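You operate a simulated robot arm through the tools that you are given. There is no shell and no other tool. Be economical: measure what you need, move in short steps, check, and stop when the job is done.

You are at the controls of a simulated two-armed robot. One attempt, no reset.

## Task
On the top below the glass cabinets, fold the teal towel in half, so that its two short edges meet.
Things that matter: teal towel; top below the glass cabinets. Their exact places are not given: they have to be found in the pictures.

The check looks at the end state, three seconds after you hand in, the way a careful person would. Anything else that was tipped, shoved, dropped, spilled or broken makes it a failure. Flat cloth is picked up by pressing the open fingertips on it (5 to 10 N) and closing them slowly along it; thin cloth reads only 2 to 8 mm in the jaws.

## Robot
Two 7-joint arms with two-finger grippers on one trunk, on a base that drives. Base frame: it is fixed to the floor where the robot stands at the start and does not move with it; the origin is under the middle of the robot, x ahead of it, y to its left, z up. Lengths are in m, angles in degrees, forces in N, time in s.
The left shoulder is at the start at [0.078, 0.151, 0.963], the right one opposite. With the tool pointing down near the work surface each hand reaches from about 0.3 to 0.8 m from the robot's upright axis, wherever it stands, measured 20 degrees to its own side. Places, roughly: top below the glass cabinets [0.5, -0.4, 0.8]. Payload 2.54 kg a hand.
The TCP of each hand is the grasp point between the finger pads, 0.03 m short of the fingertips. In the tool frame z runs along the fingers and y along their closing line. The gripper opens to 0.116 m. The gripper's body begins 0.095 m behind the TCP.
Orientation is that of the tool frame in the base frame, as a unit quaternion [x, y, z, w]. With the fingers straight down and closing along the base's y, the tool's x points along the base's -x, its y along +y and its z along -z.

## Interface
- The arms move only by the tool drive_tool. It takes "left_commands", "right_commands" or both (then of equal length, played together; a hand with none holds still); each is a list of rows, each a list of 7 numbers: the turn, a rotation vector about the tool's x, y, z in units of 90 degrees (1.0 is 90 degrees), then the shift along the tool's x, y, z in units of 300 mm (1.0 is 300 mm), then the closure in counts, from 0 (fully open) to 255 (shut). In form: [[ax, ay, az, x, y, z, claw], ...]. A call has 1 to 20 rows; each row is the pose to reach, as a shift and turn from the pose commanded when the call began, along the tool's axes at that moment. A call with a number of a shift or a turn outside -1 to 1 is refused whole. A row lasts 0.2 s, in which the tool goes at most 0.05 m and 8.6 degrees; a call with a longer step from one row to the next is refused whole, and so is a gripper value outside its range. A pose out of reach is approached as far as the arm can. The call stops where the force on the tool passes 40 N (or 10 N more than at its start, if that is more) or the arm is blocked; 0.2 s more then pass. Each finger travels about 0.072 m/s and halts on what it meets, pressing with about 29 N; the grip force reading is that of the motor and also rises with nothing between the fingers. The clock runs only during rows and for 0.2 s after the last one: add rows that repeat a pose to give the fingers time. The reply holds the time, the measured pose of the TCP, the force on the tool along the base axes, the opening and the grip force, in the units named above and with some noise, with the torque about the TCP (base axes, N m) and any sound that the robot's microphone picked up.
- Cameras (640 x 400 px; columns grow to the right, rows downward): "scene" is now at [0.1609, -0.0158, 1.1086]; the picture's right is [-0.16, -0.99, 0.00], its down [-0.32, 0.05, -0.94] and it looks along [0.93, -0.15, -0.33] (base axes); focal length 214 px, centre (320, 200). "left" rides on the left gripper at [0.069, 0.015, -0.122] in its tool frame; the picture's right is [-0.21, 0.98, 0.00], its down [-0.83, -0.18, -0.53] and it looks along [-0.52, -0.11, 0.85] (tool axes); focal length 251 px, centre (320, 200). "right" rides on the right gripper at [0.069, -0.015, -0.122] in its tool frame; the picture's right is [0.21, 0.98, 0.00], its down [-0.83, 0.18, -0.53] and it looks along [-0.52, 0.11, 0.85] (tool axes); focal length 251 px, centre (320, 200).
- capture(camera): a new picture of that camera. It takes no simulated time.
- slide_trunk(by): slides the trunk up (or, below 0, down) by that many m; the arms and the scene camera ride with it, the base frame stays. It gives what a move gives, with no picture.
- steer(legs): drives the robot by 1 to 6 legs, each [ahead, left, turn to the left] in m, m and degrees, along the robot's own axes; the way and the turn of a leg run together, so that a leg with both is an arc; at most 1.5 m and 180 degrees a leg. The arms and the cameras ride along, it lands a little off, and it stops where it bumps. It gives what a move gives.
- pan_tilt(pan, tilt): turns the head with the scene camera to pan (to the left, within 80 degrees either way) and tilt (down, from -29 to 69), counted from straight ahead of the robot. It gives what a move gives.
- point_at(camera, pixels): for up to 12 pixels [column, row] of the newest picture of that camera ("zoom" is the newest enlarged one), the place [x, y, z] in the base frame of the surface seen there, good to about 0.002 m. It takes no simulated time.
- close_up(camera, box): a new picture of the part [left, top, right, bottom] of that camera's present view, enlarged. It takes no simulated time.
- sign_off(): hands the job in; it is judged then, once.

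Work in short steps. Measure before you move; look again where a grasp or a placing could have gone wrong, and mend it. You have 80 turns and 58 pictures in all, those below and enlarged ones among them. Open the grippers and draw the arms clear of the work before you hand the job in, unless the task says otherwise; then end with one line.

The tools are called after "Request:" as name(argument=value, ...) on one line, values as JSON. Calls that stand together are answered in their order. drive_tool: Moves the arms, as the interface text tells. Its arguments: {"type":"object","properties":{"left_commands":{"type":"array"},"right_commands":{"type":"array"}},"required":[]} The other tools are called the same way: slide_trunk (by) slides the trunk up or down; steer (legs) drives the base; pan_tilt (pan, tilt) turns the head that bears the scene camera; capture (camera) takes a picture; point_at (camera, pixels) gives the place of the surface under pixels of a picture; close_up (camera, box) takes an enlarged picture of a part of a camera's view; sign_off () hands the job in.

At the start:

```text
time: 0.0
left_tool_pos: [0.5558, -0.0033, 0.9833]
left_orientation: [0.0, 1.0, 0.001, 0.0]
left_force: [0.5, -0.3, -0.3]
left_wrist_torque: [0.01, 0.01, -0.04]
left_opening: 0.116
left_gripper_force: 0.0
right_tool_pos: [0.3457, -0.334, 0.9927]
right_orientation: [0.0, 1.0, 0.0, 0.0]
right_force: [-0.8, -0.1, 0.5]
right_wrist_torque: [-0.03, 0.02, -0.03]
right_opening: 0.1161
right_gripper_force: 0.0
trunk travel left (down, up): [-0.2, 0.089]
robot x, y, heading: [-0.0014, 0.0004, -0.2]
head pan, tilt: [-9.3, 19.1]
```

scene: 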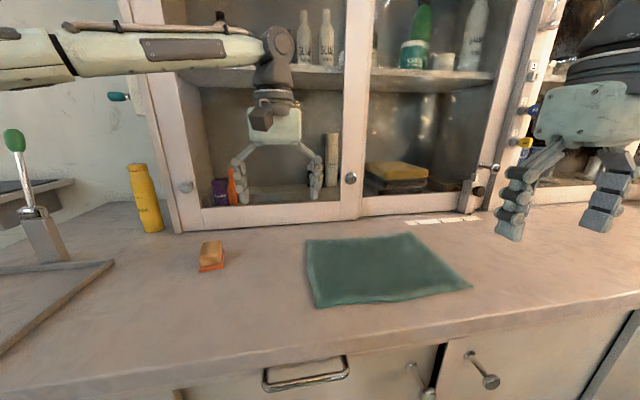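
right: 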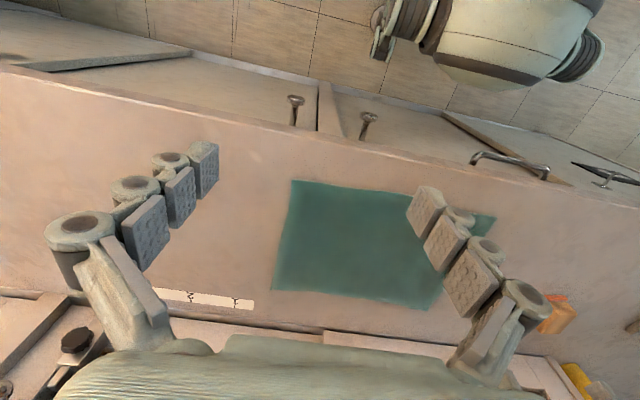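
left: 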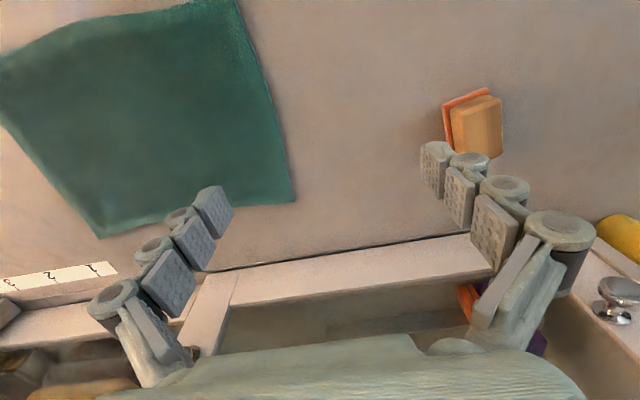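

The towel's corners in the scene picture are near (306,240), (412,234), (471,287) and (316,307). I measure them, along with a few counter points.

Request:
point_at(camera="scene", pixels=[[308, 241], [411, 235], [468, 287], [318, 304], [360, 265], [300, 275], [312, 270], [390, 320], [210, 262], [440, 260], [350, 220], [400, 345]])

Request:
close_up(camera="scene", box=[280, 210, 500, 330])

```text
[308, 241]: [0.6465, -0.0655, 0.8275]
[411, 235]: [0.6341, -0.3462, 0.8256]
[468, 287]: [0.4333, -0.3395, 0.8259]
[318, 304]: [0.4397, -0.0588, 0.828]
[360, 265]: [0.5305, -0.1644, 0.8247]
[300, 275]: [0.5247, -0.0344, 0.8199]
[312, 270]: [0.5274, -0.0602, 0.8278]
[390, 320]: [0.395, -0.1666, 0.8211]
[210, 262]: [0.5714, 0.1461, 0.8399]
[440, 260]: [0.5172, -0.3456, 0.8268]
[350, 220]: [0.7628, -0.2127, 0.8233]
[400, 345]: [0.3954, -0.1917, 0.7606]
```

```text
2.91 times, centred on (390, 270) of scene
```

zoom: 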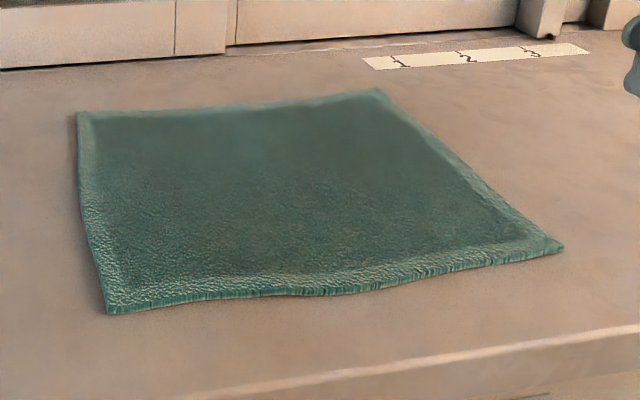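

The towel spans x 0.435–0.645 and y -0.345 to -0.06, lying about 6 mm above a counter at z≈0.821. The short edges therefore run along x. I drive 0.2 m to the right to centre myself on it, with both hands high and clear.

Request:
steer(legs=[[0, -0.2, 0]])

```text
time: 2.6
left_tool_pos: [0.5561, -0.2085, 0.9835]
left_orientation: [0.001, 1.0, 0.001, 0.0]
left_force: [-0.1, 0.5, 0.6]
left_wrist_torque: [0.02, -0.01, -0.01]
left_opening: 0.116
left_gripper_force: 0.1
right_tool_pos: [0.3459, -0.5393, 0.9928]
right_orientation: [0.0, 1.0, 0.0, 0.0]
right_force: [0.6, -1.1, 0.3]
right_wrist_torque: [0.01, 0.0, -0.01]
right_opening: 0.1163
right_gripper_force: 0.0
trunk travel left (down, up): [-0.2, 0.089]
robot x, y, heading: [0.0001, -0.2052, 0.1]
head pan, tilt: [-9.3, 19.1]
```

Both tools point straight down, closing along y. I bring the left hand over the far left corner, the right hand part of the way to the near left corner, and lower the head.

Request:
drive_tool(left_commands=[[0, 0, 0, -0.06, 0.11, 0, 170], [0, 0, 0, -0.12, 0.22, 0, 170], [0, 0, 0, -0.18, 0.33, 0, 170], [0, 0, 0, -0.237, 0.428, 0, 170], [0, 0, 0, -0.237, 0.428, 0, 170], [0, 0, 0, -0.237, 0.428, 0, 170], [0, 0, 0, -0.237, 0.428, 0, 170], [0, 0, 0, -0.237, 0.428, 0, 170]], right_commands=[[0, 0, 0, -0.08, 0.13, 0, 170], [0, 0, 0, -0.16, 0.26, 0, 170], [0, 0, 0, -0.24, 0.39, 0, 170], [0, 0, 0, -0.32, 0.52, 0, 170], [0, 0, 0, -0.38, 0.65, 0, 170], [0, 0, 0, -0.38, 0.78, 0, 170], [0, 0, 0, -0.38, 0.9, 0, 170], [0, 0, 0, -0.38, 0.963, 0, 170]])

Request:
pan_tilt(pan=0, tilt=30)

Request:
capture(camera="scene")

```text
time: 4.4
left_tool_pos: [0.626, -0.0799, 0.9823]
left_orientation: [0.0, 1.0, -0.001, 0.0]
left_force: [-0.2, 0.6, -0.7]
left_wrist_torque: [-0.02, -0.04, -0.01]
left_opening: 0.0382
left_gripper_force: 0.1
right_tool_pos: [0.4562, -0.2929, 0.9842]
right_orientation: [0.0, 1.0, -0.001, 0.001]
right_force: [-0.4, 0.5, 0.5]
right_wrist_torque: [0.02, -0.02, 0.01]
right_opening: 0.0385
right_gripper_force: 0.1
right hand out of reach, approached as far as the arm can: row 7, 8
trunk travel left (down, up): [-0.2, 0.089]
robot x, y, heading: [0.0024, -0.2036, -0.1]
head pan, tilt: [-9.3, 19.1]
```

```text
time: 5.1
left_tool_pos: [0.6275, -0.0804, 0.9824]
left_orientation: [0.0, 1.0, 0.0, 0.0]
left_force: [-0.4, 0.3, 0.6]
left_wrist_torque: [0.02, -0.01, -0.01]
left_opening: 0.0386
left_gripper_force: 0.0
right_tool_pos: [0.4562, -0.2935, 0.9849]
right_orientation: [0.0, 1.0, 0.0, 0.0]
right_force: [0.4, -0.7, -1.0]
right_wrist_torque: [-0.01, -0.01, 0.03]
right_opening: 0.0386
right_gripper_force: 0.0
trunk travel left (down, up): [-0.2, 0.089]
robot x, y, heading: [-0.0021, -0.2047, 0.1]
head pan, tilt: [0.0, 30.0]
```

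```text
53 pictures are left
```

scene: 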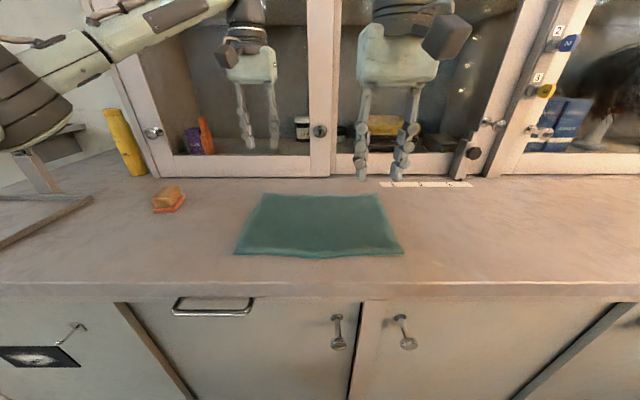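

The right hand stopped at y=-0.29: near the body it can't cross the midline. I test how far the left hand can cross at x≈0.63, moving the right hand aside.

Request:
drive_tool(left_commands=[[0, 0, 0, 0, 0, 0, 170], [0, 0, 0, 0, 0, 0, 170], [0, 0, 0, 0, -0.16, 0, 170], [0, 0, 0, 0, -0.32, 0, 170], [0, 0, 0, 0, -0.48, 0, 170], [0, 0, 0, 0, -0.64, 0, 170], [0, 0, 0, 0, -0.8, 0, 170], [0, 0, 0, 0, -0.9, 0, 170], [0, 0, 0, 0, -0.9, 0, 170]], right_commands=[[0, 0, 0, 0, -0.16, 0, 170], [0, 0, 0, 0, -0.32, 0, 170], [0, 0, 0, 0, -0.48, 0, 170], [0, 0, 0, 0, -0.64, 0, 170], [0, 0, 0, 0, -0.8, 0, 170], [0, 0, 0, 0, -0.9, 0, 170], [0, 0, 0, 0, -0.9, 0, 170], [0, 0, 0, 0, -0.9, 0, 170], [0, 0, 0, 0, -0.9, 0, 170]])

```text
time: 7.1
left_tool_pos: [0.6258, -0.3281, 0.9811]
left_orientation: [0.0, 1.0, 0.0, 0.001]
left_force: [-0.3, 0.3, 0.1]
left_wrist_torque: [0.01, 0.05, -0.02]
left_opening: 0.0386
left_gripper_force: 0.0
left hand out of reach, approached as far as the arm can: row 8, 9
right_tool_pos: [0.4582, -0.5651, 0.9822]
right_orientation: [0.0, 1.0, 0.0, 0.0]
right_force: [0.1, 0.1, 0.5]
right_wrist_torque: [0.0, 0.01, 0.01]
right_opening: 0.0385
right_gripper_force: 0.1
trunk travel left (down, up): [-0.2, 0.089]
robot x, y, heading: [0.0003, -0.2092, -0.0]
head pan, tilt: [0.0, 30.0]
```

At x≈0.63 the left hand crosses 0.12 past the midline, so reach across improves further out. I back off 0.12 m and go 0.08 m left, so both left corners are within common reach. Later the base can carry part of the lateral motion.

Request:
steer(legs=[[-0.12, 0.08, 0]])

```text
time: 8.6
left_tool_pos: [0.5047, -0.2473, 0.9813]
left_orientation: [0.0, 1.0, -0.001, 0.001]
left_force: [-0.7, 0.8, 0.8]
left_wrist_torque: [-0.02, 0.02, -0.01]
left_opening: 0.0387
left_gripper_force: 0.0
right_tool_pos: [0.337, -0.4856, 0.9829]
right_orientation: [-0.001, 1.0, 0.0, 0.0]
right_force: [0.2, -0.3, -0.4]
right_wrist_torque: [-0.01, -0.02, -0.02]
right_opening: 0.0386
right_gripper_force: 0.1
trunk travel left (down, up): [-0.2, 0.089]
robot x, y, heading: [-0.1229, -0.1245, 0.1]
head pan, tilt: [0.0, 30.0]
```

I send the left hand above the far left corner and the right hand toward the near left corner.

Request:
drive_tool(left_commands=[[0, 0, 0, -0.1, 0.11, 0, 170], [0, 0, 0, -0.2, 0.22, 0, 170], [0, 0, 0, -0.3, 0.33, 0, 170], [0, 0, 0, -0.407, 0.44, 0, 170], [0, 0, 0, -0.407, 0.55, 0, 170], [0, 0, 0, -0.407, 0.55, 0, 170], [0, 0, 0, -0.407, 0.55, 0, 170], [0, 0, 0, -0.407, 0.55, 0, 170], [0, 0, 0, -0.407, 0.55, 0, 170]], right_commands=[[0, 0, 0, -0.11, 0.1, 0, 170], [0, 0, 0, -0.22, 0.2, 0, 170], [0, 0, 0, -0.33, 0.3, 0, 170], [0, 0, 0, -0.41, 0.4, 0, 170], [0, 0, 0, -0.41, 0.55, 0, 170], [0, 0, 0, -0.41, 0.7, 0, 170], [0, 0, 0, -0.41, 0.85, 0, 170], [0, 0, 0, -0.41, 1, 0, 170], [0, 0, 0, -0.41, 1, 0, 170]])

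Request:
drive_tool(right_commands=[[0, 0, 0, 0, 0.12, 0, 170], [0, 0, 0, 0, 0.24, 0, 170], [0, 0, 0, 0, 0.35, 0, 170], [0, 0, 0, 0, 0.35, 0, 170]])

Request:
capture(camera="scene")

```text
time: 10.6
left_tool_pos: [0.5852, -0.0759, 0.9659]
left_orientation: [0.0, 1.0, -0.001, 0.0]
left_force: [-1.3, -0.5, -0.1]
left_wrist_torque: [0.02, 0.0, 0.01]
left_opening: 0.0388
left_gripper_force: 0.1
left hand out of reach, approached as far as the arm can: row 1, 2, 3, 4, 5, 6, 7, 8, 9
right_tool_pos: [0.4292, -0.2647, 0.9781]
right_orientation: [0.001, 1.0, 0.002, -0.001]
right_force: [-0.3, -0.3, -0.3]
right_wrist_torque: [0.02, -0.01, 0.01]
right_opening: 0.0385
right_gripper_force: 0.2
right hand out of reach, approached as far as the arm can: row 6, 7, 8, 9
trunk travel left (down, up): [-0.2, 0.089]
robot x, y, heading: [-0.1216, -0.1301, -0.2]
head pan, tilt: [0.0, 30.0]
```

```text
time: 11.6
left_tool_pos: [0.5845, -0.0763, 0.9672]
left_orientation: [0.0, 1.0, -0.001, 0.0]
left_force: [0.0, -0.6, -0.9]
left_wrist_torque: [0.03, 0.03, -0.03]
left_opening: 0.0385
left_gripper_force: 0.0
right_tool_pos: [0.3986, -0.2468, 0.9815]
right_orientation: [-0.001, 1.0, 0.0, 0.0]
right_force: [-0.2, 0.0, 0.1]
right_wrist_torque: [-0.01, -0.02, 0.02]
right_opening: 0.0387
right_gripper_force: 0.0
right hand out of reach, approached as far as the arm can: row 1, 2, 3, 4
trunk travel left (down, up): [-0.2, 0.089]
robot x, y, heading: [-0.1177, -0.1273, 0.1]
head pan, tilt: [0.0, 30.0]
```

```text
52 pictures are left
```

scene: 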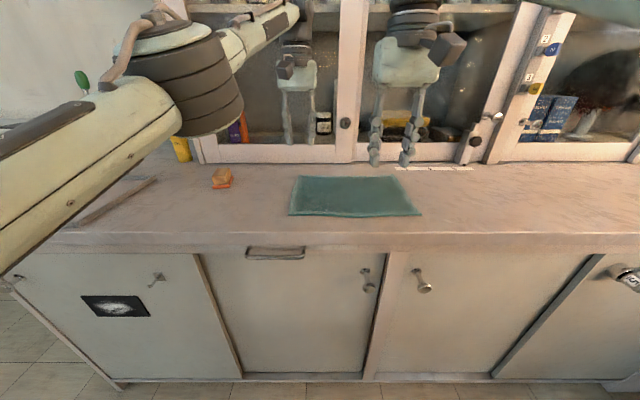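

The right arm's cross reach is limited to about 0.09 m on its own side, while the left hand can cross to -0.12. With the base at about (0, +0.015), both corners lie about 0.1 m right of the midline and both hands reach them. The base can then carry the fold. I pull the left hand back from the cabinet first, then drive.

Request:
drive_tool(left_commands=[[0, 0, 0, 0.1, 0, 0, 170], [0, 0, 0, 0.2, 0, 0, 170], [0, 0, 0, 0.3, 0, 0, 170], [0, 0, 0, 0.3, 0, 0, 170]], right_commands=[[0, 0, 0, 0.05, -0.1, 0, 170], [0, 0, 0, 0.05, -0.2, 0, 170], [0, 0, 0, 0.05, -0.3, 0, 170], [0, 0, 0, 0.05, -0.3, 0, 170]])

Request:
steer(legs=[[0.118, 0.142, 0]])

```text
time: 12.6
left_tool_pos: [0.495, -0.076, 0.9683]
left_orientation: [-0.002, 1.0, 0.0, 0.0]
left_force: [0.2, 0.0, 0.5]
left_wrist_torque: [0.06, -0.02, 0.0]
left_opening: 0.0385
left_gripper_force: 0.1
left hand out of reach, approached as far as the arm can: row 1
right_tool_pos: [0.3859, -0.3359, 0.9859]
right_orientation: [-0.002, 1.0, 0.0, 0.0]
right_force: [0.3, -0.9, -0.3]
right_wrist_torque: [0.01, 0.02, 0.0]
right_opening: 0.0384
right_gripper_force: 0.1
trunk travel left (down, up): [-0.2, 0.089]
robot x, y, heading: [-0.1202, -0.1269, 0.2]
head pan, tilt: [0.0, 30.0]
```

```text
time: 14.6
left_tool_pos: [0.6121, 0.067, 0.9686]
left_orientation: [-0.001, 1.0, -0.001, 0.001]
left_force: [-0.5, 0.5, 1.7]
left_wrist_torque: [0.01, 0.04, 0.02]
left_opening: 0.0387
left_gripper_force: 0.0
right_tool_pos: [0.5033, -0.1919, 0.9841]
right_orientation: [0.0, 1.0, -0.001, 0.0]
right_force: [0.4, -0.4, -0.2]
right_wrist_torque: [-0.03, 0.05, 0.0]
right_opening: 0.0385
right_gripper_force: 0.2
trunk travel left (down, up): [-0.2, 0.089]
robot x, y, heading: [0.0002, 0.016, 0.0]
head pan, tilt: [0.0, 30.0]
```

Now I place both hands above the two left corners, left at (0.627,-0.08) and right at (0.458,-0.08).

Request:
drive_tool(left_commands=[[0, 0, 0, -0.05, -0.12, 0, 170], [0, 0, 0, -0.05, -0.25, 0, 170], [0, 0, 0, -0.05, -0.37, 0, 170], [0, 0, 0, -0.05, -0.49, 0, 170], [0, 0, 0, -0.05, -0.49, 0, 170]], right_commands=[[0, 0, 0, 0.15, 0, 0, 170], [0, 0, 0, 0.15, 0.12, 0, 170], [0, 0, 0, 0.15, 0.24, 0, 170], [0, 0, 0, 0.15, 0.373, 0, 170], [0, 0, 0, 0.15, 0.373, 0, 170]])

Request:
pan_tilt(pan=-8, tilt=40)

Request:
capture(camera="scene")

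```text
time: 15.8
left_tool_pos: [0.629, -0.078, 0.9694]
left_orientation: [0.0, 1.0, -0.001, 0.0]
left_force: [-0.2, 0.5, 0.3]
left_wrist_torque: [0.01, -0.01, 0.06]
left_opening: 0.0387
left_gripper_force: 0.1
right_tool_pos: [0.4577, -0.0821, 0.987]
right_orientation: [0.001, 1.0, 0.001, -0.001]
right_force: [-0.4, 0.3, -0.8]
right_wrist_torque: [0.01, 0.01, -0.02]
right_opening: 0.0387
right_gripper_force: 0.1
trunk travel left (down, up): [-0.2, 0.089]
robot x, y, heading: [-0.0003, 0.0187, -0.0]
head pan, tilt: [0.0, 30.0]
```

```text
time: 16.5
left_tool_pos: [0.6289, -0.0773, 0.9677]
left_orientation: [0.0, 1.0, -0.001, 0.0]
left_force: [-0.3, 0.4, 0.5]
left_wrist_torque: [0.0, 0.01, -0.01]
left_opening: 0.0387
left_gripper_force: 0.0
right_tool_pos: [0.457, -0.0811, 0.9863]
right_orientation: [0.0, 1.0, 0.0, 0.0]
right_force: [-0.3, -0.4, -0.8]
right_wrist_torque: [-0.01, 0.03, 0.0]
right_opening: 0.0386
right_gripper_force: 0.1
trunk travel left (down, up): [-0.2, 0.089]
robot x, y, heading: [-0.0027, 0.0187, -0.1]
head pan, tilt: [-8.0, 40.0]
```

```text
51 pictures are left
```

scene: 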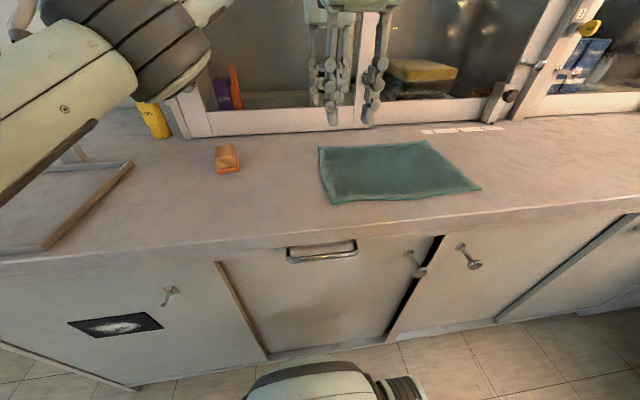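

Both hands are above their corners. I descend to 20 mm above the counter, tilted 7° so the outer fingers sit lower, with the jaws at about 45 mm.

Request:
drive_tool(left_commands=[[0.03, 0, 0, 0, 0.015, 0.1, 156], [0.06, 0, 0, 0, 0.015, 0.2, 156], [0.078, 0, 0, 0, 0.015, 0.28, 156], [0.078, 0, 0, 0, 0.015, 0.32, 156], [0.078, 0, 0, 0, 0.015, 0.32, 156]], right_commands=[[0.03, 0, 0, 0, 0.03, 0.12, 156], [0.06, 0, 0, 0, 0.03, 0.24, 156], [0.078, 0, 0, 0, 0.03, 0.34, 156], [0.078, 0, 0, 0, 0.03, 0.38, 156], [0.078, 0, 0, 0, 0.03, 0.38, 156]])

Request:
close_up(camera="scene", box=[260, 70, 500, 220])

Request:
capture(camera="right")

```text
time: 17.7
left_tool_pos: [0.6274, -0.0742, 0.8726]
left_orientation: [0.0, 0.998, -0.062, 0.001]
left_force: [-1.5, 0.6, -0.3]
left_wrist_torque: [-0.02, -0.01, -0.04]
left_opening: 0.0448
left_gripper_force: 0.0
right_tool_pos: [0.4505, -0.0755, 0.8756]
right_orientation: [-0.001, 0.998, -0.06, 0.002]
right_force: [0.8, -0.6, -0.1]
right_wrist_torque: [-0.03, 0.02, 0.0]
right_opening: 0.0449
right_gripper_force: 0.1
right hand out of reach, approached as far as the arm can: row 3, 4, 5
trunk travel left (down, up): [-0.2, 0.089]
robot x, y, heading: [-0.0002, 0.0167, 0.2]
head pan, tilt: [-8.0, 40.0]
```

```text
2.67 times, centred on (380, 145) of scene
```

zoom: 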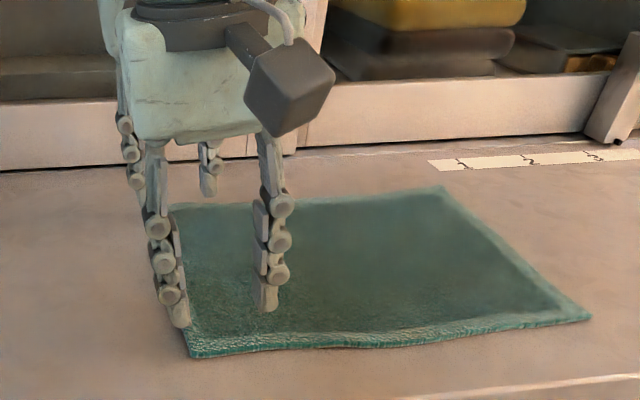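

```text
49 pictures are left
```

right: 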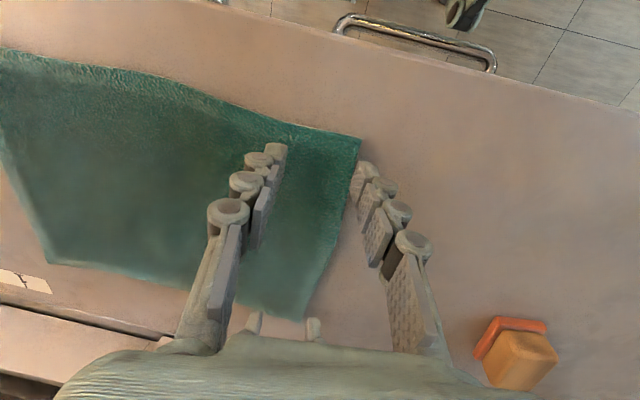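

The outer fingers hang just outside the edge and the inner ones over the cloth, which is what I wanted. The right arm is at its reach limit, so I shift the base 25 mm left and move the hands back by the same amount.

Request:
steer(legs=[[0, 0.025, 0]])

Request:
drive_tool(left_commands=[[0, 0, 0, 0, -0.04, 0.005, 156], [0, 0, 0, 0, -0.083, 0.01, 156], [0, 0, 0, 0, -0.083, 0.01, 156]], right_commands=[[0, 0, 0, 0, -0.04, 0.005, 156], [0, 0, 0, 0, -0.083, 0.01, 156], [0, 0, 0, 0, -0.083, 0.01, 156]])

```text
time: 18.6
left_tool_pos: [0.6281, -0.0502, 0.8713]
left_orientation: [-0.001, 0.998, -0.063, 0.0]
left_force: [-0.1, 0.4, 0.0]
left_wrist_torque: [-0.01, -0.03, -0.02]
left_opening: 0.045
left_gripper_force: 0.1
right_tool_pos: [0.4509, -0.0513, 0.874]
right_orientation: [0.0, 0.998, -0.06, 0.001]
right_force: [0.5, 0.0, 0.2]
right_wrist_torque: [0.01, 0.01, -0.01]
right_opening: 0.0451
right_gripper_force: 0.2
trunk travel left (down, up): [-0.2, 0.089]
robot x, y, heading: [0.0012, 0.0416, 0.0]
head pan, tilt: [-8.0, 40.0]
```

```text
time: 19.4
left_tool_pos: [0.6274, -0.0744, 0.8725]
left_orientation: [0.0, 0.998, -0.062, 0.001]
left_force: [0.1, -0.2, 0.0]
left_wrist_torque: [-0.01, 0.01, 0.02]
left_opening: 0.0453
left_gripper_force: 0.0
right_tool_pos: [0.4522, -0.0739, 0.8744]
right_orientation: [0.0, 0.998, -0.059, 0.0]
right_force: [0.7, -0.3, -0.5]
right_wrist_torque: [0.02, 0.0, -0.01]
right_opening: 0.0449
right_gripper_force: 0.0
trunk travel left (down, up): [-0.2, 0.089]
robot x, y, heading: [-0.0057, 0.0426, 0.1]
head pan, tilt: [-8.0, 40.0]
```

Next I descend 14 mm, then another 4 mm in small steps while reading the contact force.

Request:
drive_tool(left_commands=[[0, 0, 0, 0, 0.003, 0.023, 156], [0, 0, 0, 0, 0.0057, 0.046, 156], [0, 0, 0, 0, 0.0057, 0.046, 156]], right_commands=[[0, 0, 0, 0, 0.003, 0.026, 156], [0, 0, 0, 0, 0.0065, 0.052, 156], [0, 0, 0, 0, 0.0065, 0.052, 156]])

Request:
drive_tool(left_commands=[[0, 0, 0, 0, 0.001, 0.0065, 156], [0, 0, 0, 0, 0.0016, 0.013, 156], [0, 0, 0, 0, 0.0016, 0.013, 156]], right_commands=[[0, 0, 0, 0, 0.001, 0.0065, 156], [0, 0, 0, 0, 0.0016, 0.013, 156], [0, 0, 0, 0, 0.0016, 0.013, 156]])

```text
time: 20.2
left_tool_pos: [0.6278, -0.0753, 0.8599]
left_orientation: [0.0, 0.998, -0.062, -0.001]
left_force: [-0.4, -0.7, -0.1]
left_wrist_torque: [0.02, 0.0, 0.01]
left_opening: 0.0452
left_gripper_force: 0.0
right_tool_pos: [0.4522, -0.0754, 0.8588]
right_orientation: [0.0, 0.998, -0.059, 0.001]
right_force: [-0.3, 0.3, 0.8]
right_wrist_torque: [0.0, 0.01, -0.03]
right_opening: 0.0449
right_gripper_force: 0.1
trunk travel left (down, up): [-0.2, 0.089]
robot x, y, heading: [-0.0057, 0.0441, -0.1]
head pan, tilt: [-8.0, 40.0]
```

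```text
time: 21.1
left_tool_pos: [0.6285, -0.0748, 0.8545]
left_orientation: [0.0, 0.998, -0.062, 0.0]
left_force: [0.5, 0.1, -0.3]
left_wrist_torque: [-0.03, 0.01, 0.01]
left_opening: 0.0448
left_gripper_force: 0.0
right_tool_pos: [0.4511, -0.0746, 0.8555]
right_orientation: [0.0, 0.998, -0.06, 0.001]
right_force: [0.8, -1.1, 1.4]
right_wrist_torque: [0.03, -0.01, 0.0]
right_opening: 0.045
right_gripper_force: 0.1
trunk travel left (down, up): [-0.2, 0.089]
robot x, y, heading: [-0.0043, 0.0425, 0.2]
head pan, tilt: [-8.0, 40.0]
```

No real contact force yet, so I go another 3 mm lower.

Request:
drive_tool(left_commands=[[0, 0, 0, 0, 0, 0.005, 156], [0, 0, 0, 0, 0.001, 0.01, 156], [0, 0, 0, 0, 0.001, 0.01, 156]], right_commands=[[0, 0, 0, 0, 0, 0.005, 156], [0, 0, 0, 0, 0.001, 0.01, 156], [0, 0, 0, 0, 0.001, 0.01, 156]])

```text
time: 21.9
left_tool_pos: [0.628, -0.075, 0.8529]
left_orientation: [0.0, 0.998, -0.062, 0.002]
left_force: [0.2, 0.6, 6.7]
left_wrist_torque: [0.25, 0.03, -0.02]
left_opening: 0.0456
left_gripper_force: 0.6
right_tool_pos: [0.4508, -0.0749, 0.8527]
right_orientation: [0.0, 0.998, -0.059, 0.001]
right_force: [0.1, 0.3, 2.5]
right_wrist_torque: [0.08, -0.03, -0.01]
right_opening: 0.046
right_gripper_force: 0.3
trunk travel left (down, up): [-0.2, 0.089]
robot x, y, heading: [-0.0008, 0.042, -0.0]
head pan, tilt: [-8.0, 40.0]
```

Both outer fingers now touch the counter (6.7 N and 2.5 N). I press the right hand slightly more and close both slowly.

Request:
drive_tool(left_commands=[[0, 0, 0, 0, 0, 0.001, 156], [0, 0, 0, 0, 0, 0.002, 166], [0, 0, 0, 0, 0, 0.002, 176], [0, 0, 0, 0, 0, 0.002, 186], [0, 0, 0, 0, 0, 0.002, 196], [0, 0, 0, 0, 0, 0.002, 206], [0, 0, 0, 0, 0, 0.002, 216], [0, 0, 0, 0, 0, 0.002, 226], [0, 0, 0, 0, 0, 0.002, 236], [0, 0, 0, 0, 0, 0.002, 246], [0, 0, 0, 0, 0, 0.002, 255], [0, 0, 0, 0, 0, 0.002, 255], [0, 0, 0, 0, 0, 0.002, 255]], right_commands=[[0, 0, 0, 0, 0, 0.004, 156], [0, 0, 0, 0, 0, 0.006, 166], [0, 0, 0, 0, 0, 0.006, 176], [0, 0, 0, 0, 0, 0.006, 186], [0, 0, 0, 0, 0, 0.006, 196], [0, 0, 0, 0, 0, 0.006, 206], [0, 0, 0, 0, 0, 0.006, 216], [0, 0, 0, 0, 0, 0.006, 226], [0, 0, 0, 0, 0, 0.006, 236], [0, 0, 0, 0, 0, 0.006, 246], [0, 0, 0, 0, 0, 0.006, 255], [0, 0, 0, 0, 0, 0.006, 255], [0, 0, 0, 0, 0, 0.006, 255]])

Request:
close_up(camera="scene", box=[260, 70, 500, 220])

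Request:
capture(camera="right")

```text
time: 24.6
left_tool_pos: [0.6285, -0.0747, 0.852]
left_orientation: [0.0, 0.998, -0.062, 0.0]
left_force: [0.3, -1.2, -0.4]
left_wrist_torque: [-0.01, 0.01, 0.01]
left_opening: 0.0055
left_gripper_force: 28.8
right_tool_pos: [0.4505, -0.0761, 0.8506]
right_orientation: [0.001, 0.998, -0.059, 0.002]
right_force: [2.1, 0.3, 13.7]
right_wrist_torque: [0.05, -0.09, 0.05]
right_opening: 0.0063
right_gripper_force: 29.0
trunk travel left (down, up): [-0.2, 0.089]
robot x, y, heading: [-0.0065, 0.0409, 0.2]
head pan, tilt: [-8.0, 40.0]
```

```text
2.67 times, centred on (380, 145) of scene
```

zoom: 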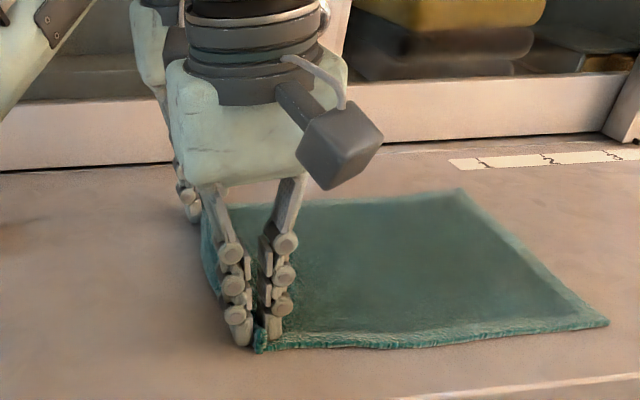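

```text
47 pictures are left
```

right: 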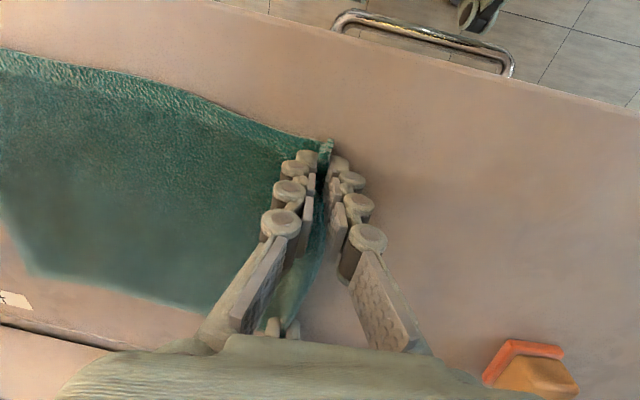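

Both jaws hold the edge with about 6 mm of cloth at 29 N, and the edge stands between the pads. I lift 45 mm and level the tilt.

Request:
drive_tool(left_commands=[[0, 0, 0, 0, -0.005, -0.04, 255], [-0.02, 0, 0, 0, -0.01, -0.08, 255], [-0.05, 0, 0, 0, -0.015, -0.12, 255], [-0.078, 0, 0, 0, -0.018, -0.15, 255], [-0.078, 0, 0, 0, -0.018, -0.15, 255]], right_commands=[[0, 0, 0, 0, -0.005, -0.04, 255], [-0.02, 0, 0, 0, -0.01, -0.08, 255], [-0.05, 0, 0, 0, -0.015, -0.12, 255], [-0.078, 0, 0, 0, -0.018, -0.15, 255], [-0.078, 0, 0, 0, -0.018, -0.15, 255]])

Request:
close_up(camera="scene", box=[260, 70, 500, 220])

```text
time: 25.9
left_tool_pos: [0.6273, -0.0746, 0.8964]
left_orientation: [-0.001, 1.0, 0.0, 0.0]
left_force: [-0.5, 0.0, 0.3]
left_wrist_torque: [0.01, -0.02, 0.0]
left_opening: 0.0046
left_gripper_force: 28.8
right_tool_pos: [0.4515, -0.0753, 0.8962]
right_orientation: [0.0, 1.0, 0.002, 0.0]
right_force: [0.0, 0.0, 0.0]
right_wrist_torque: [-0.03, 0.02, -0.01]
right_opening: 0.005
right_gripper_force: 29.6
trunk travel left (down, up): [-0.2, 0.089]
robot x, y, heading: [-0.0026, 0.0452, 0.2]
head pan, tilt: [-8.0, 40.0]
```

```text
2.67 times, centred on (380, 145) of scene
```

zoom: 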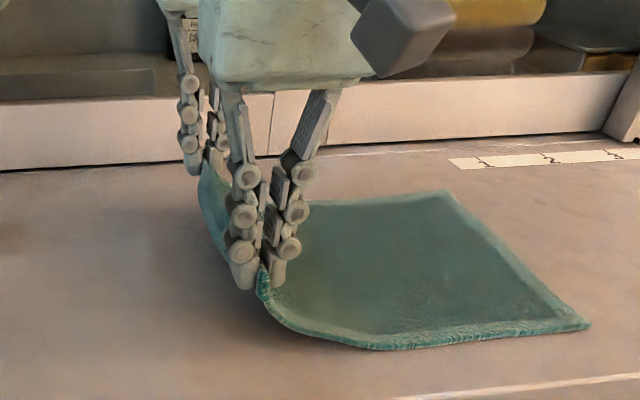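

Both corners are lifted cleanly. I now carry the edge with the base 60 mm right, then go up 40 mm while tilting the fingers toward +y.

Request:
steer(legs=[[0, -0.06, 0]])

Request:
drive_tool(left_commands=[[-0.06, 0, 0, 0, 0, -0.05, 255], [-0.12, 0, 0, 0, 0, -0.1, 255], [-0.167, 0, 0, 0, 0, -0.15, 255], [-0.167, 0, 0, 0, 0, -0.15, 255]], right_commands=[[-0.06, 0, 0, 0, 0, -0.05, 255], [-0.12, 0, 0, 0, 0, -0.1, 255], [-0.167, 0, 0, 0, 0, -0.15, 255], [-0.167, 0, 0, 0, 0, -0.15, 255]])

Request:
steer(legs=[[0, -0.08, 0]])

Request:
capture(camera="scene")

```text
time: 27.1
left_tool_pos: [0.6277, -0.1347, 0.8953]
left_orientation: [0.0, 1.0, 0.0, 0.001]
left_force: [-0.5, 0.6, -0.1]
left_wrist_torque: [-0.01, -0.02, 0.03]
left_opening: 0.005
left_gripper_force: 28.9
right_tool_pos: [0.4517, -0.1356, 0.8949]
right_orientation: [0.001, 1.0, 0.002, 0.0]
right_force: [-0.6, 0.0, 0.5]
right_wrist_torque: [0.03, 0.03, -0.02]
right_opening: 0.0049
right_gripper_force: 28.6
trunk travel left (down, up): [-0.2, 0.089]
robot x, y, heading: [-0.0048, -0.0202, -0.2]
head pan, tilt: [-8.0, 40.0]
```

```text
time: 28.1
left_tool_pos: [0.6167, -0.1143, 0.9367]
left_orientation: [0.0, 0.992, 0.13, 0.001]
left_force: [0.3, 0.8, -0.2]
left_wrist_torque: [-0.05, 0.04, 0.01]
left_opening: 0.0047
left_gripper_force: 29.0
left hand out of reach, approached as far as the arm can: row 2, 3, 4
right_tool_pos: [0.4527, -0.1351, 0.9411]
right_orientation: [0.0, 0.991, 0.133, 0.0]
right_force: [0.5, 1.0, 0.6]
right_wrist_torque: [-0.05, 0.02, -0.01]
right_opening: 0.0047
right_gripper_force: 28.8
trunk travel left (down, up): [-0.2, 0.089]
robot x, y, heading: [-0.0046, -0.0198, 0.1]
head pan, tilt: [-8.0, 40.0]
```

```text
time: 29.6
left_tool_pos: [0.6172, -0.1967, 0.9359]
left_orientation: [-0.001, 0.992, 0.129, 0.001]
left_force: [0.1, 0.0, 0.2]
left_wrist_torque: [-0.05, -0.03, 0.0]
left_opening: 0.0049
left_gripper_force: 28.9
right_tool_pos: [0.4521, -0.2185, 0.9406]
right_orientation: [-0.001, 0.991, 0.133, 0.001]
right_force: [-0.3, -0.2, 0.0]
right_wrist_torque: [-0.03, -0.02, -0.04]
right_opening: 0.0045
right_gripper_force: 29.4
trunk travel left (down, up): [-0.2, 0.089]
robot x, y, heading: [-0.0067, -0.1001, -0.3]
head pan, tilt: [-8.0, 40.0]
```

```text
45 pictures are left
```

scene: 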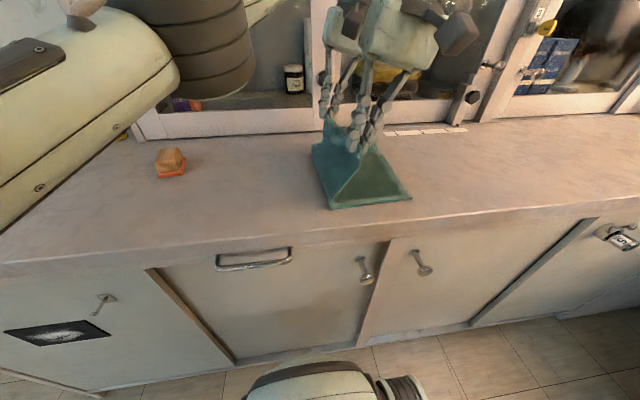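

Folding well: the edge is above the middle, with the left hand limited slightly (20 mm behind the right). I carry another 70 mm right, then lower about 40 mm while bringing the right hand level with the left.

Request:
steer(legs=[[0, -0.07, 0]])

Request:
drive_tool(left_commands=[[0, 0, 0, 0, -0.01, 0.04, 255], [0, 0, 0, 0, -0.023, 0.085, 255], [0, 0, 0, 0, -0.035, 0.129, 255], [0, 0, 0, 0, -0.035, 0.129, 255]], right_commands=[[0, 0, 0, 0, 0.009, 0.05, 255], [0, 0, 0, 0, 0.018, 0.105, 255], [0, 0, 0, 0, 0.026, 0.159, 255], [0, 0, 0, 0, 0.026, 0.159, 255]])

Request:
close_up(camera="scene", box=[260, 70, 500, 220])

```text
time: 30.9
left_tool_pos: [0.6174, -0.2675, 0.9351]
left_orientation: [-0.001, 0.992, 0.129, 0.002]
left_force: [0.6, -0.6, -0.3]
left_wrist_torque: [-0.01, -0.01, -0.03]
left_opening: 0.0048
left_gripper_force: 28.5
right_tool_pos: [0.4523, -0.2882, 0.9414]
right_orientation: [0.0, 0.991, 0.132, 0.001]
right_force: [-0.3, 0.2, -0.5]
right_wrist_torque: [-0.04, -0.01, 0.0]
right_opening: 0.0047
right_gripper_force: 29.3
trunk travel left (down, up): [-0.2, 0.089]
robot x, y, heading: [-0.0027, -0.1683, 0.2]
head pan, tilt: [-8.0, 40.0]
```

```text
time: 31.9
left_tool_pos: [0.6168, -0.2672, 0.897]
left_orientation: [0.0, 0.992, 0.129, 0.001]
left_force: [-0.2, -0.2, 0.3]
left_wrist_torque: [-0.03, -0.01, 0.02]
left_opening: 0.0048
left_gripper_force: 28.4
right_tool_pos: [0.4517, -0.2679, 0.8968]
right_orientation: [0.001, 0.991, 0.132, 0.001]
right_force: [-0.2, -0.6, 0.1]
right_wrist_torque: [0.0, 0.02, -0.01]
right_opening: 0.0049
right_gripper_force: 28.8
trunk travel left (down, up): [-0.2, 0.089]
robot x, y, heading: [-0.0031, -0.1707, -0.1]
head pan, tilt: [-8.0, 40.0]
```

```text
2.67 times, centred on (380, 145) of scene
```

zoom: 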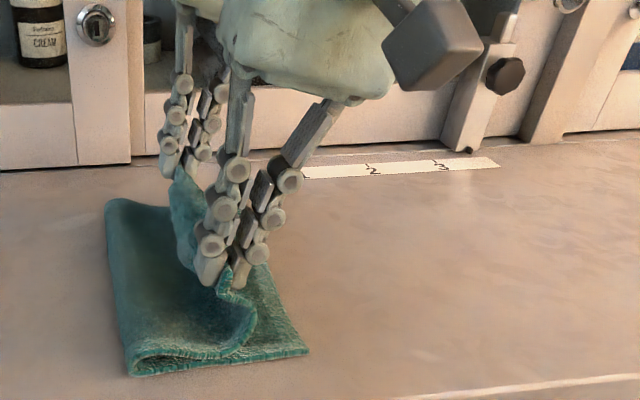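

The fold is forming well. I measure where the bottom layer's right edge and the crease are now.

Request:
point_at(camera="zoom", pixels=[[304, 351], [285, 315], [268, 272], [132, 372], [108, 205], [118, 280], [228, 283], [245, 345]])

```text
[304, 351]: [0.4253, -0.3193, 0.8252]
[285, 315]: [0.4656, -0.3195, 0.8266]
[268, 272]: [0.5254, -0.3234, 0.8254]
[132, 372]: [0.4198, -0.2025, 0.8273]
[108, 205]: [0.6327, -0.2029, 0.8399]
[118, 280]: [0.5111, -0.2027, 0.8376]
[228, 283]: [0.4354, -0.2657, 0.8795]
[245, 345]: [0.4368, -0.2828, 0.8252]
```

The bottom right edge sits at y≈-0.320 and the crease at -0.2025, with slack that should roll the crease left. I lower 20 mm, shift the right hand 10 mm toward me, and carry the edge 48 mm right.

Request:
drive_tool(left_commands=[[0, 0, 0, 0, -0.009, 0.032, 255], [0, 0, 0, 0, -0.017, 0.064, 255], [0, 0, 0, 0, -0.017, 0.064, 255]], right_commands=[[0, 0, 0, 0.016, -0.009, 0.032, 255], [0, 0, 0, 0.033, -0.017, 0.064, 255], [0, 0, 0, 0.033, -0.017, 0.064, 255]])

Request:
steer(legs=[[0, -0.048, 0]])

Request:
close_up(camera="scene", box=[220, 80, 460, 230])

```text
time: 32.7
left_tool_pos: [0.6169, -0.2661, 0.8773]
left_orientation: [0.0, 0.992, 0.13, 0.002]
left_force: [0.0, -0.3, 0.4]
left_wrist_torque: [-0.04, 0.0, 0.01]
left_opening: 0.0051
left_gripper_force: 29.2
right_tool_pos: [0.442, -0.2671, 0.8778]
right_orientation: [0.0, 0.991, 0.132, 0.0]
right_force: [-0.2, 0.5, -0.5]
right_wrist_torque: [-0.02, -0.04, -0.03]
right_opening: 0.0047
right_gripper_force: 29.0
trunk travel left (down, up): [-0.2, 0.089]
robot x, y, heading: [-0.0067, -0.1711, 0.2]
head pan, tilt: [-8.0, 40.0]
```

```text
time: 33.9
left_tool_pos: [0.616, -0.315, 0.8767]
left_orientation: [-0.001, 0.992, 0.129, 0.002]
left_force: [-0.2, 0.6, 0.8]
left_wrist_torque: [0.0, -0.01, 0.0]
left_opening: 0.005
left_gripper_force: 28.8
right_tool_pos: [0.4431, -0.316, 0.8779]
right_orientation: [0.0, 0.991, 0.133, 0.002]
right_force: [0.6, 0.2, -0.1]
right_wrist_torque: [-0.03, -0.01, 0.0]
right_opening: 0.0047
right_gripper_force: 29.1
trunk travel left (down, up): [-0.2, 0.089]
robot x, y, heading: [0.0002, -0.2166, 0.3]
head pan, tilt: [-8.0, 40.0]
```

```text
2.67 times, centred on (340, 155) of scene
```

zoom: 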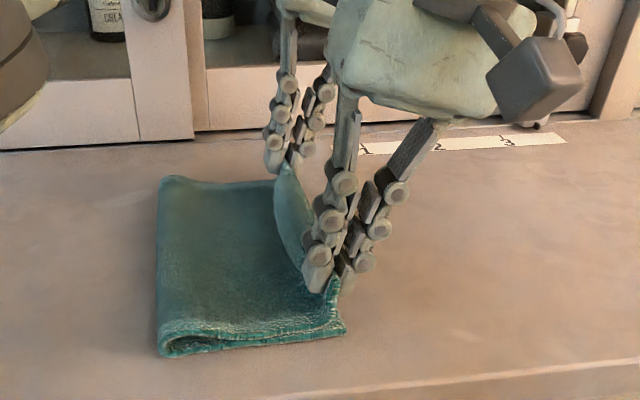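

Request:
point_at(camera="zoom", pixels=[[343, 332], [335, 281], [340, 312], [160, 352], [157, 260], [165, 180], [288, 168], [250, 335], [300, 255]])

Request:
capture(camera="right")

```text
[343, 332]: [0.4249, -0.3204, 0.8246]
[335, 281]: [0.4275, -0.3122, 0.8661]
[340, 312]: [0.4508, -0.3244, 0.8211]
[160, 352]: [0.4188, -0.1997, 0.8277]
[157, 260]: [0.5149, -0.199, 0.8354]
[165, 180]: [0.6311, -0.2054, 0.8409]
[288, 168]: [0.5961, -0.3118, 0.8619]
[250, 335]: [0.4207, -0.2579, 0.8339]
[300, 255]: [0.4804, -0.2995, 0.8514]
```

```text
42 pictures are left
```

right: 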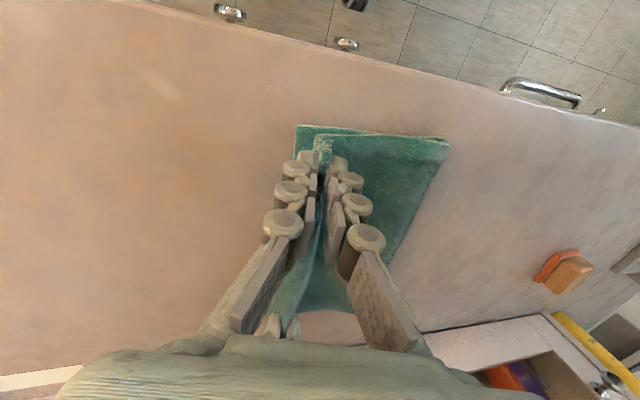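

The standing edge is at y≈-0.312, above the bottom edge at -0.322, gripped about 18 mm deep. I lower it onto the bottom layer while tilting 20° more, so the edge lies outward to -y when released.

Request:
drive_tool(left_commands=[[-0.07, 0, 0, 0, -0.008, 0.01, 255], [-0.15, 0, 0, 0, -0.016, 0.02, 255], [-0.222, 0, 0, 0, -0.025, 0.03, 255], [-0.222, 0, 0, 0, -0.025, 0.035, 255], [-0.222, 0, 0, 0, -0.025, 0.035, 255]], right_commands=[[-0.07, 0, 0, 0, -0.008, 0.01, 255], [-0.15, 0, 0, 0, -0.016, 0.02, 255], [-0.222, 0, 0, 0, -0.025, 0.03, 255], [-0.222, 0, 0, 0, -0.025, 0.035, 255], [-0.222, 0, 0, 0, -0.025, 0.035, 255]])

Request:
close_up(camera="scene", box=[220, 80, 460, 230])

```text
time: 35.1
left_tool_pos: [0.5922, -0.2873, 0.8609]
left_orientation: [0.0, 0.954, 0.3, 0.002]
left_force: [0.3, -0.4, 1.3]
left_wrist_torque: [-0.04, -0.01, -0.01]
left_opening: 0.004
left_gripper_force: 28.7
left hand out of reach, approached as far as the arm can: row 2, 3, 4, 5
right_tool_pos: [0.4432, -0.3213, 0.8652]
right_orientation: [0.0, 0.953, 0.303, 0.001]
right_force: [-0.5, 0.0, 0.1]
right_wrist_torque: [-0.06, 0.0, -0.03]
right_opening: 0.0045
right_gripper_force: 28.8
trunk travel left (down, up): [-0.2, 0.089]
robot x, y, heading: [-0.0062, -0.2179, 0.1]
head pan, tilt: [-8.0, 40.0]
```

```text
2.67 times, centred on (340, 155) of scene
```

zoom: 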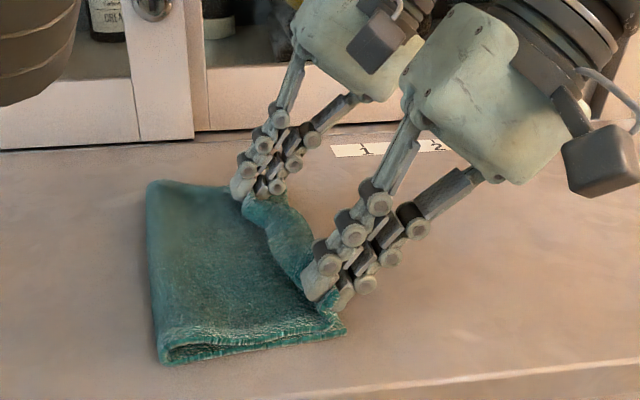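

The right corner lies well over its mate, but the left hand ran out of reach at (0.592,-0.287). I release the right corner with a small opening and withdraw it along its fingers. Then I deal with the left hand using the base.

Request:
drive_tool(right_commands=[[0, 0, 0, 0, 0, 0, 235], [0, 0, 0, 0, 0, 0, 220], [0, 0, 0, 0, 0, 0, 215], [0, 0, 0, 0, 0, -0.04, 215], [0, 0, 0, 0, 0, -0.08, 215], [0, 0, 0, 0, 0, -0.14, 215], [0, 0, 0, 0, 0, -0.24, 215], [0, 0, 0, 0, 0, -0.36, 215], [0, 0, 0, 0, 0, -0.36, 215]])

Request:
close_up(camera="scene", box=[220, 80, 460, 230])

```text
time: 37.1
left_tool_pos: [0.591, -0.2868, 0.8607]
left_orientation: [0.0, 0.954, 0.299, 0.002]
left_force: [0.1, 1.0, 0.9]
left_wrist_torque: [-0.05, 0.02, -0.01]
left_opening: 0.004
left_gripper_force: 28.4
right_tool_pos: [0.4432, -0.3833, 0.954]
right_orientation: [0.0, 0.953, 0.303, 0.0]
right_force: [0.5, 0.2, -0.9]
right_wrist_torque: [-0.02, 0.01, -0.03]
right_opening: 0.018
right_gripper_force: 0.1
trunk travel left (down, up): [-0.2, 0.089]
robot x, y, heading: [-0.0035, -0.2187, -0.0]
head pan, tilt: [-8.0, 40.0]
```

```text
2.67 times, centred on (340, 155) of scene
```

zoom: 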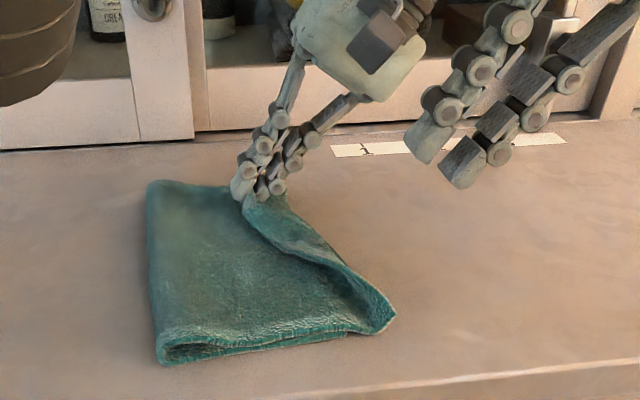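

The right corner is laid down but reaches a little past the bottom edge. I measure it before placing the left corner.

Request:
point_at(camera="zoom", pixels=[[393, 314], [375, 333], [346, 335], [160, 360], [150, 187], [345, 262], [290, 205], [375, 290]])

Request:
capture(camera="right")

```text
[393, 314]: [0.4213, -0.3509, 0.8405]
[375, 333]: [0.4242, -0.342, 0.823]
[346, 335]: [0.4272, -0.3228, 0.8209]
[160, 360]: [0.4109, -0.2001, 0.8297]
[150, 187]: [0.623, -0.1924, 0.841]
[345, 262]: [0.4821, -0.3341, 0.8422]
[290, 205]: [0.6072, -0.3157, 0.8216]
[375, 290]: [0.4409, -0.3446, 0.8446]
```

```text
39 pictures are left
```

right: 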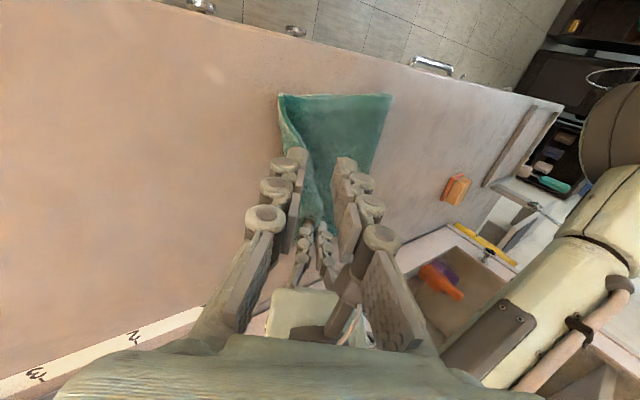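

Top near corner lies at y≈-0.347 against the bottom edge at -0.322, so about 43 mm of tail fell beyond the fingertips. The left hand therefore only needs 10 mm to the right and 23 mm forward. I lift it slightly and move with the base.

Request:
drive_tool(left_commands=[[0, 0, 0, 0, 0.008, -0.011, 255], [0, 0, 0, 0, 0.011, -0.016, 255]])

Request:
steer(legs=[[0.024, -0.01, 0]])

Request:
close_up(camera="scene", box=[220, 80, 460, 230])

```text
time: 37.7
left_tool_pos: [0.5919, -0.2864, 0.865]
left_orientation: [0.0, 0.954, 0.299, 0.001]
left_force: [-0.3, 0.7, 0.2]
left_wrist_torque: [-0.02, -0.01, 0.02]
left_opening: 0.0043
left_gripper_force: 28.8
right_tool_pos: [0.4435, -0.3846, 0.9524]
right_orientation: [-0.001, 0.953, 0.302, 0.0]
right_force: [-0.4, -0.7, -0.2]
right_wrist_torque: [-0.01, -0.04, 0.0]
right_opening: 0.0181
right_gripper_force: 0.2
trunk travel left (down, up): [-0.2, 0.089]
robot x, y, heading: [-0.0086, -0.216, 0.2]
head pan, tilt: [-8.0, 40.0]
```

```text
time: 38.5
left_tool_pos: [0.6169, -0.2958, 0.8643]
left_orientation: [0.0, 0.954, 0.299, 0.002]
left_force: [-0.4, -0.2, 0.6]
left_wrist_torque: [-0.02, 0.02, -0.01]
left_opening: 0.0041
left_gripper_force: 29.3
right_tool_pos: [0.4673, -0.3937, 0.9535]
right_orientation: [0.0, 0.953, 0.302, -0.001]
right_force: [-0.3, -0.6, 0.1]
right_wrist_torque: [0.01, 0.03, 0.03]
right_opening: 0.018
right_gripper_force: 0.1
trunk travel left (down, up): [-0.2, 0.089]
robot x, y, heading: [0.0204, -0.2264, -0.0]
head pan, tilt: [-8.0, 40.0]
```

```text
2.67 times, centred on (340, 155) of scene
```

zoom: 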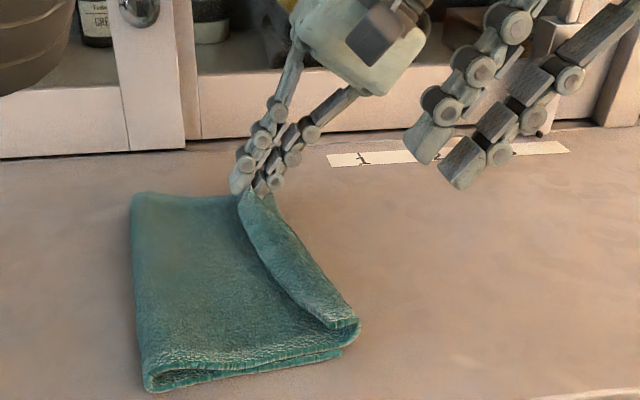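

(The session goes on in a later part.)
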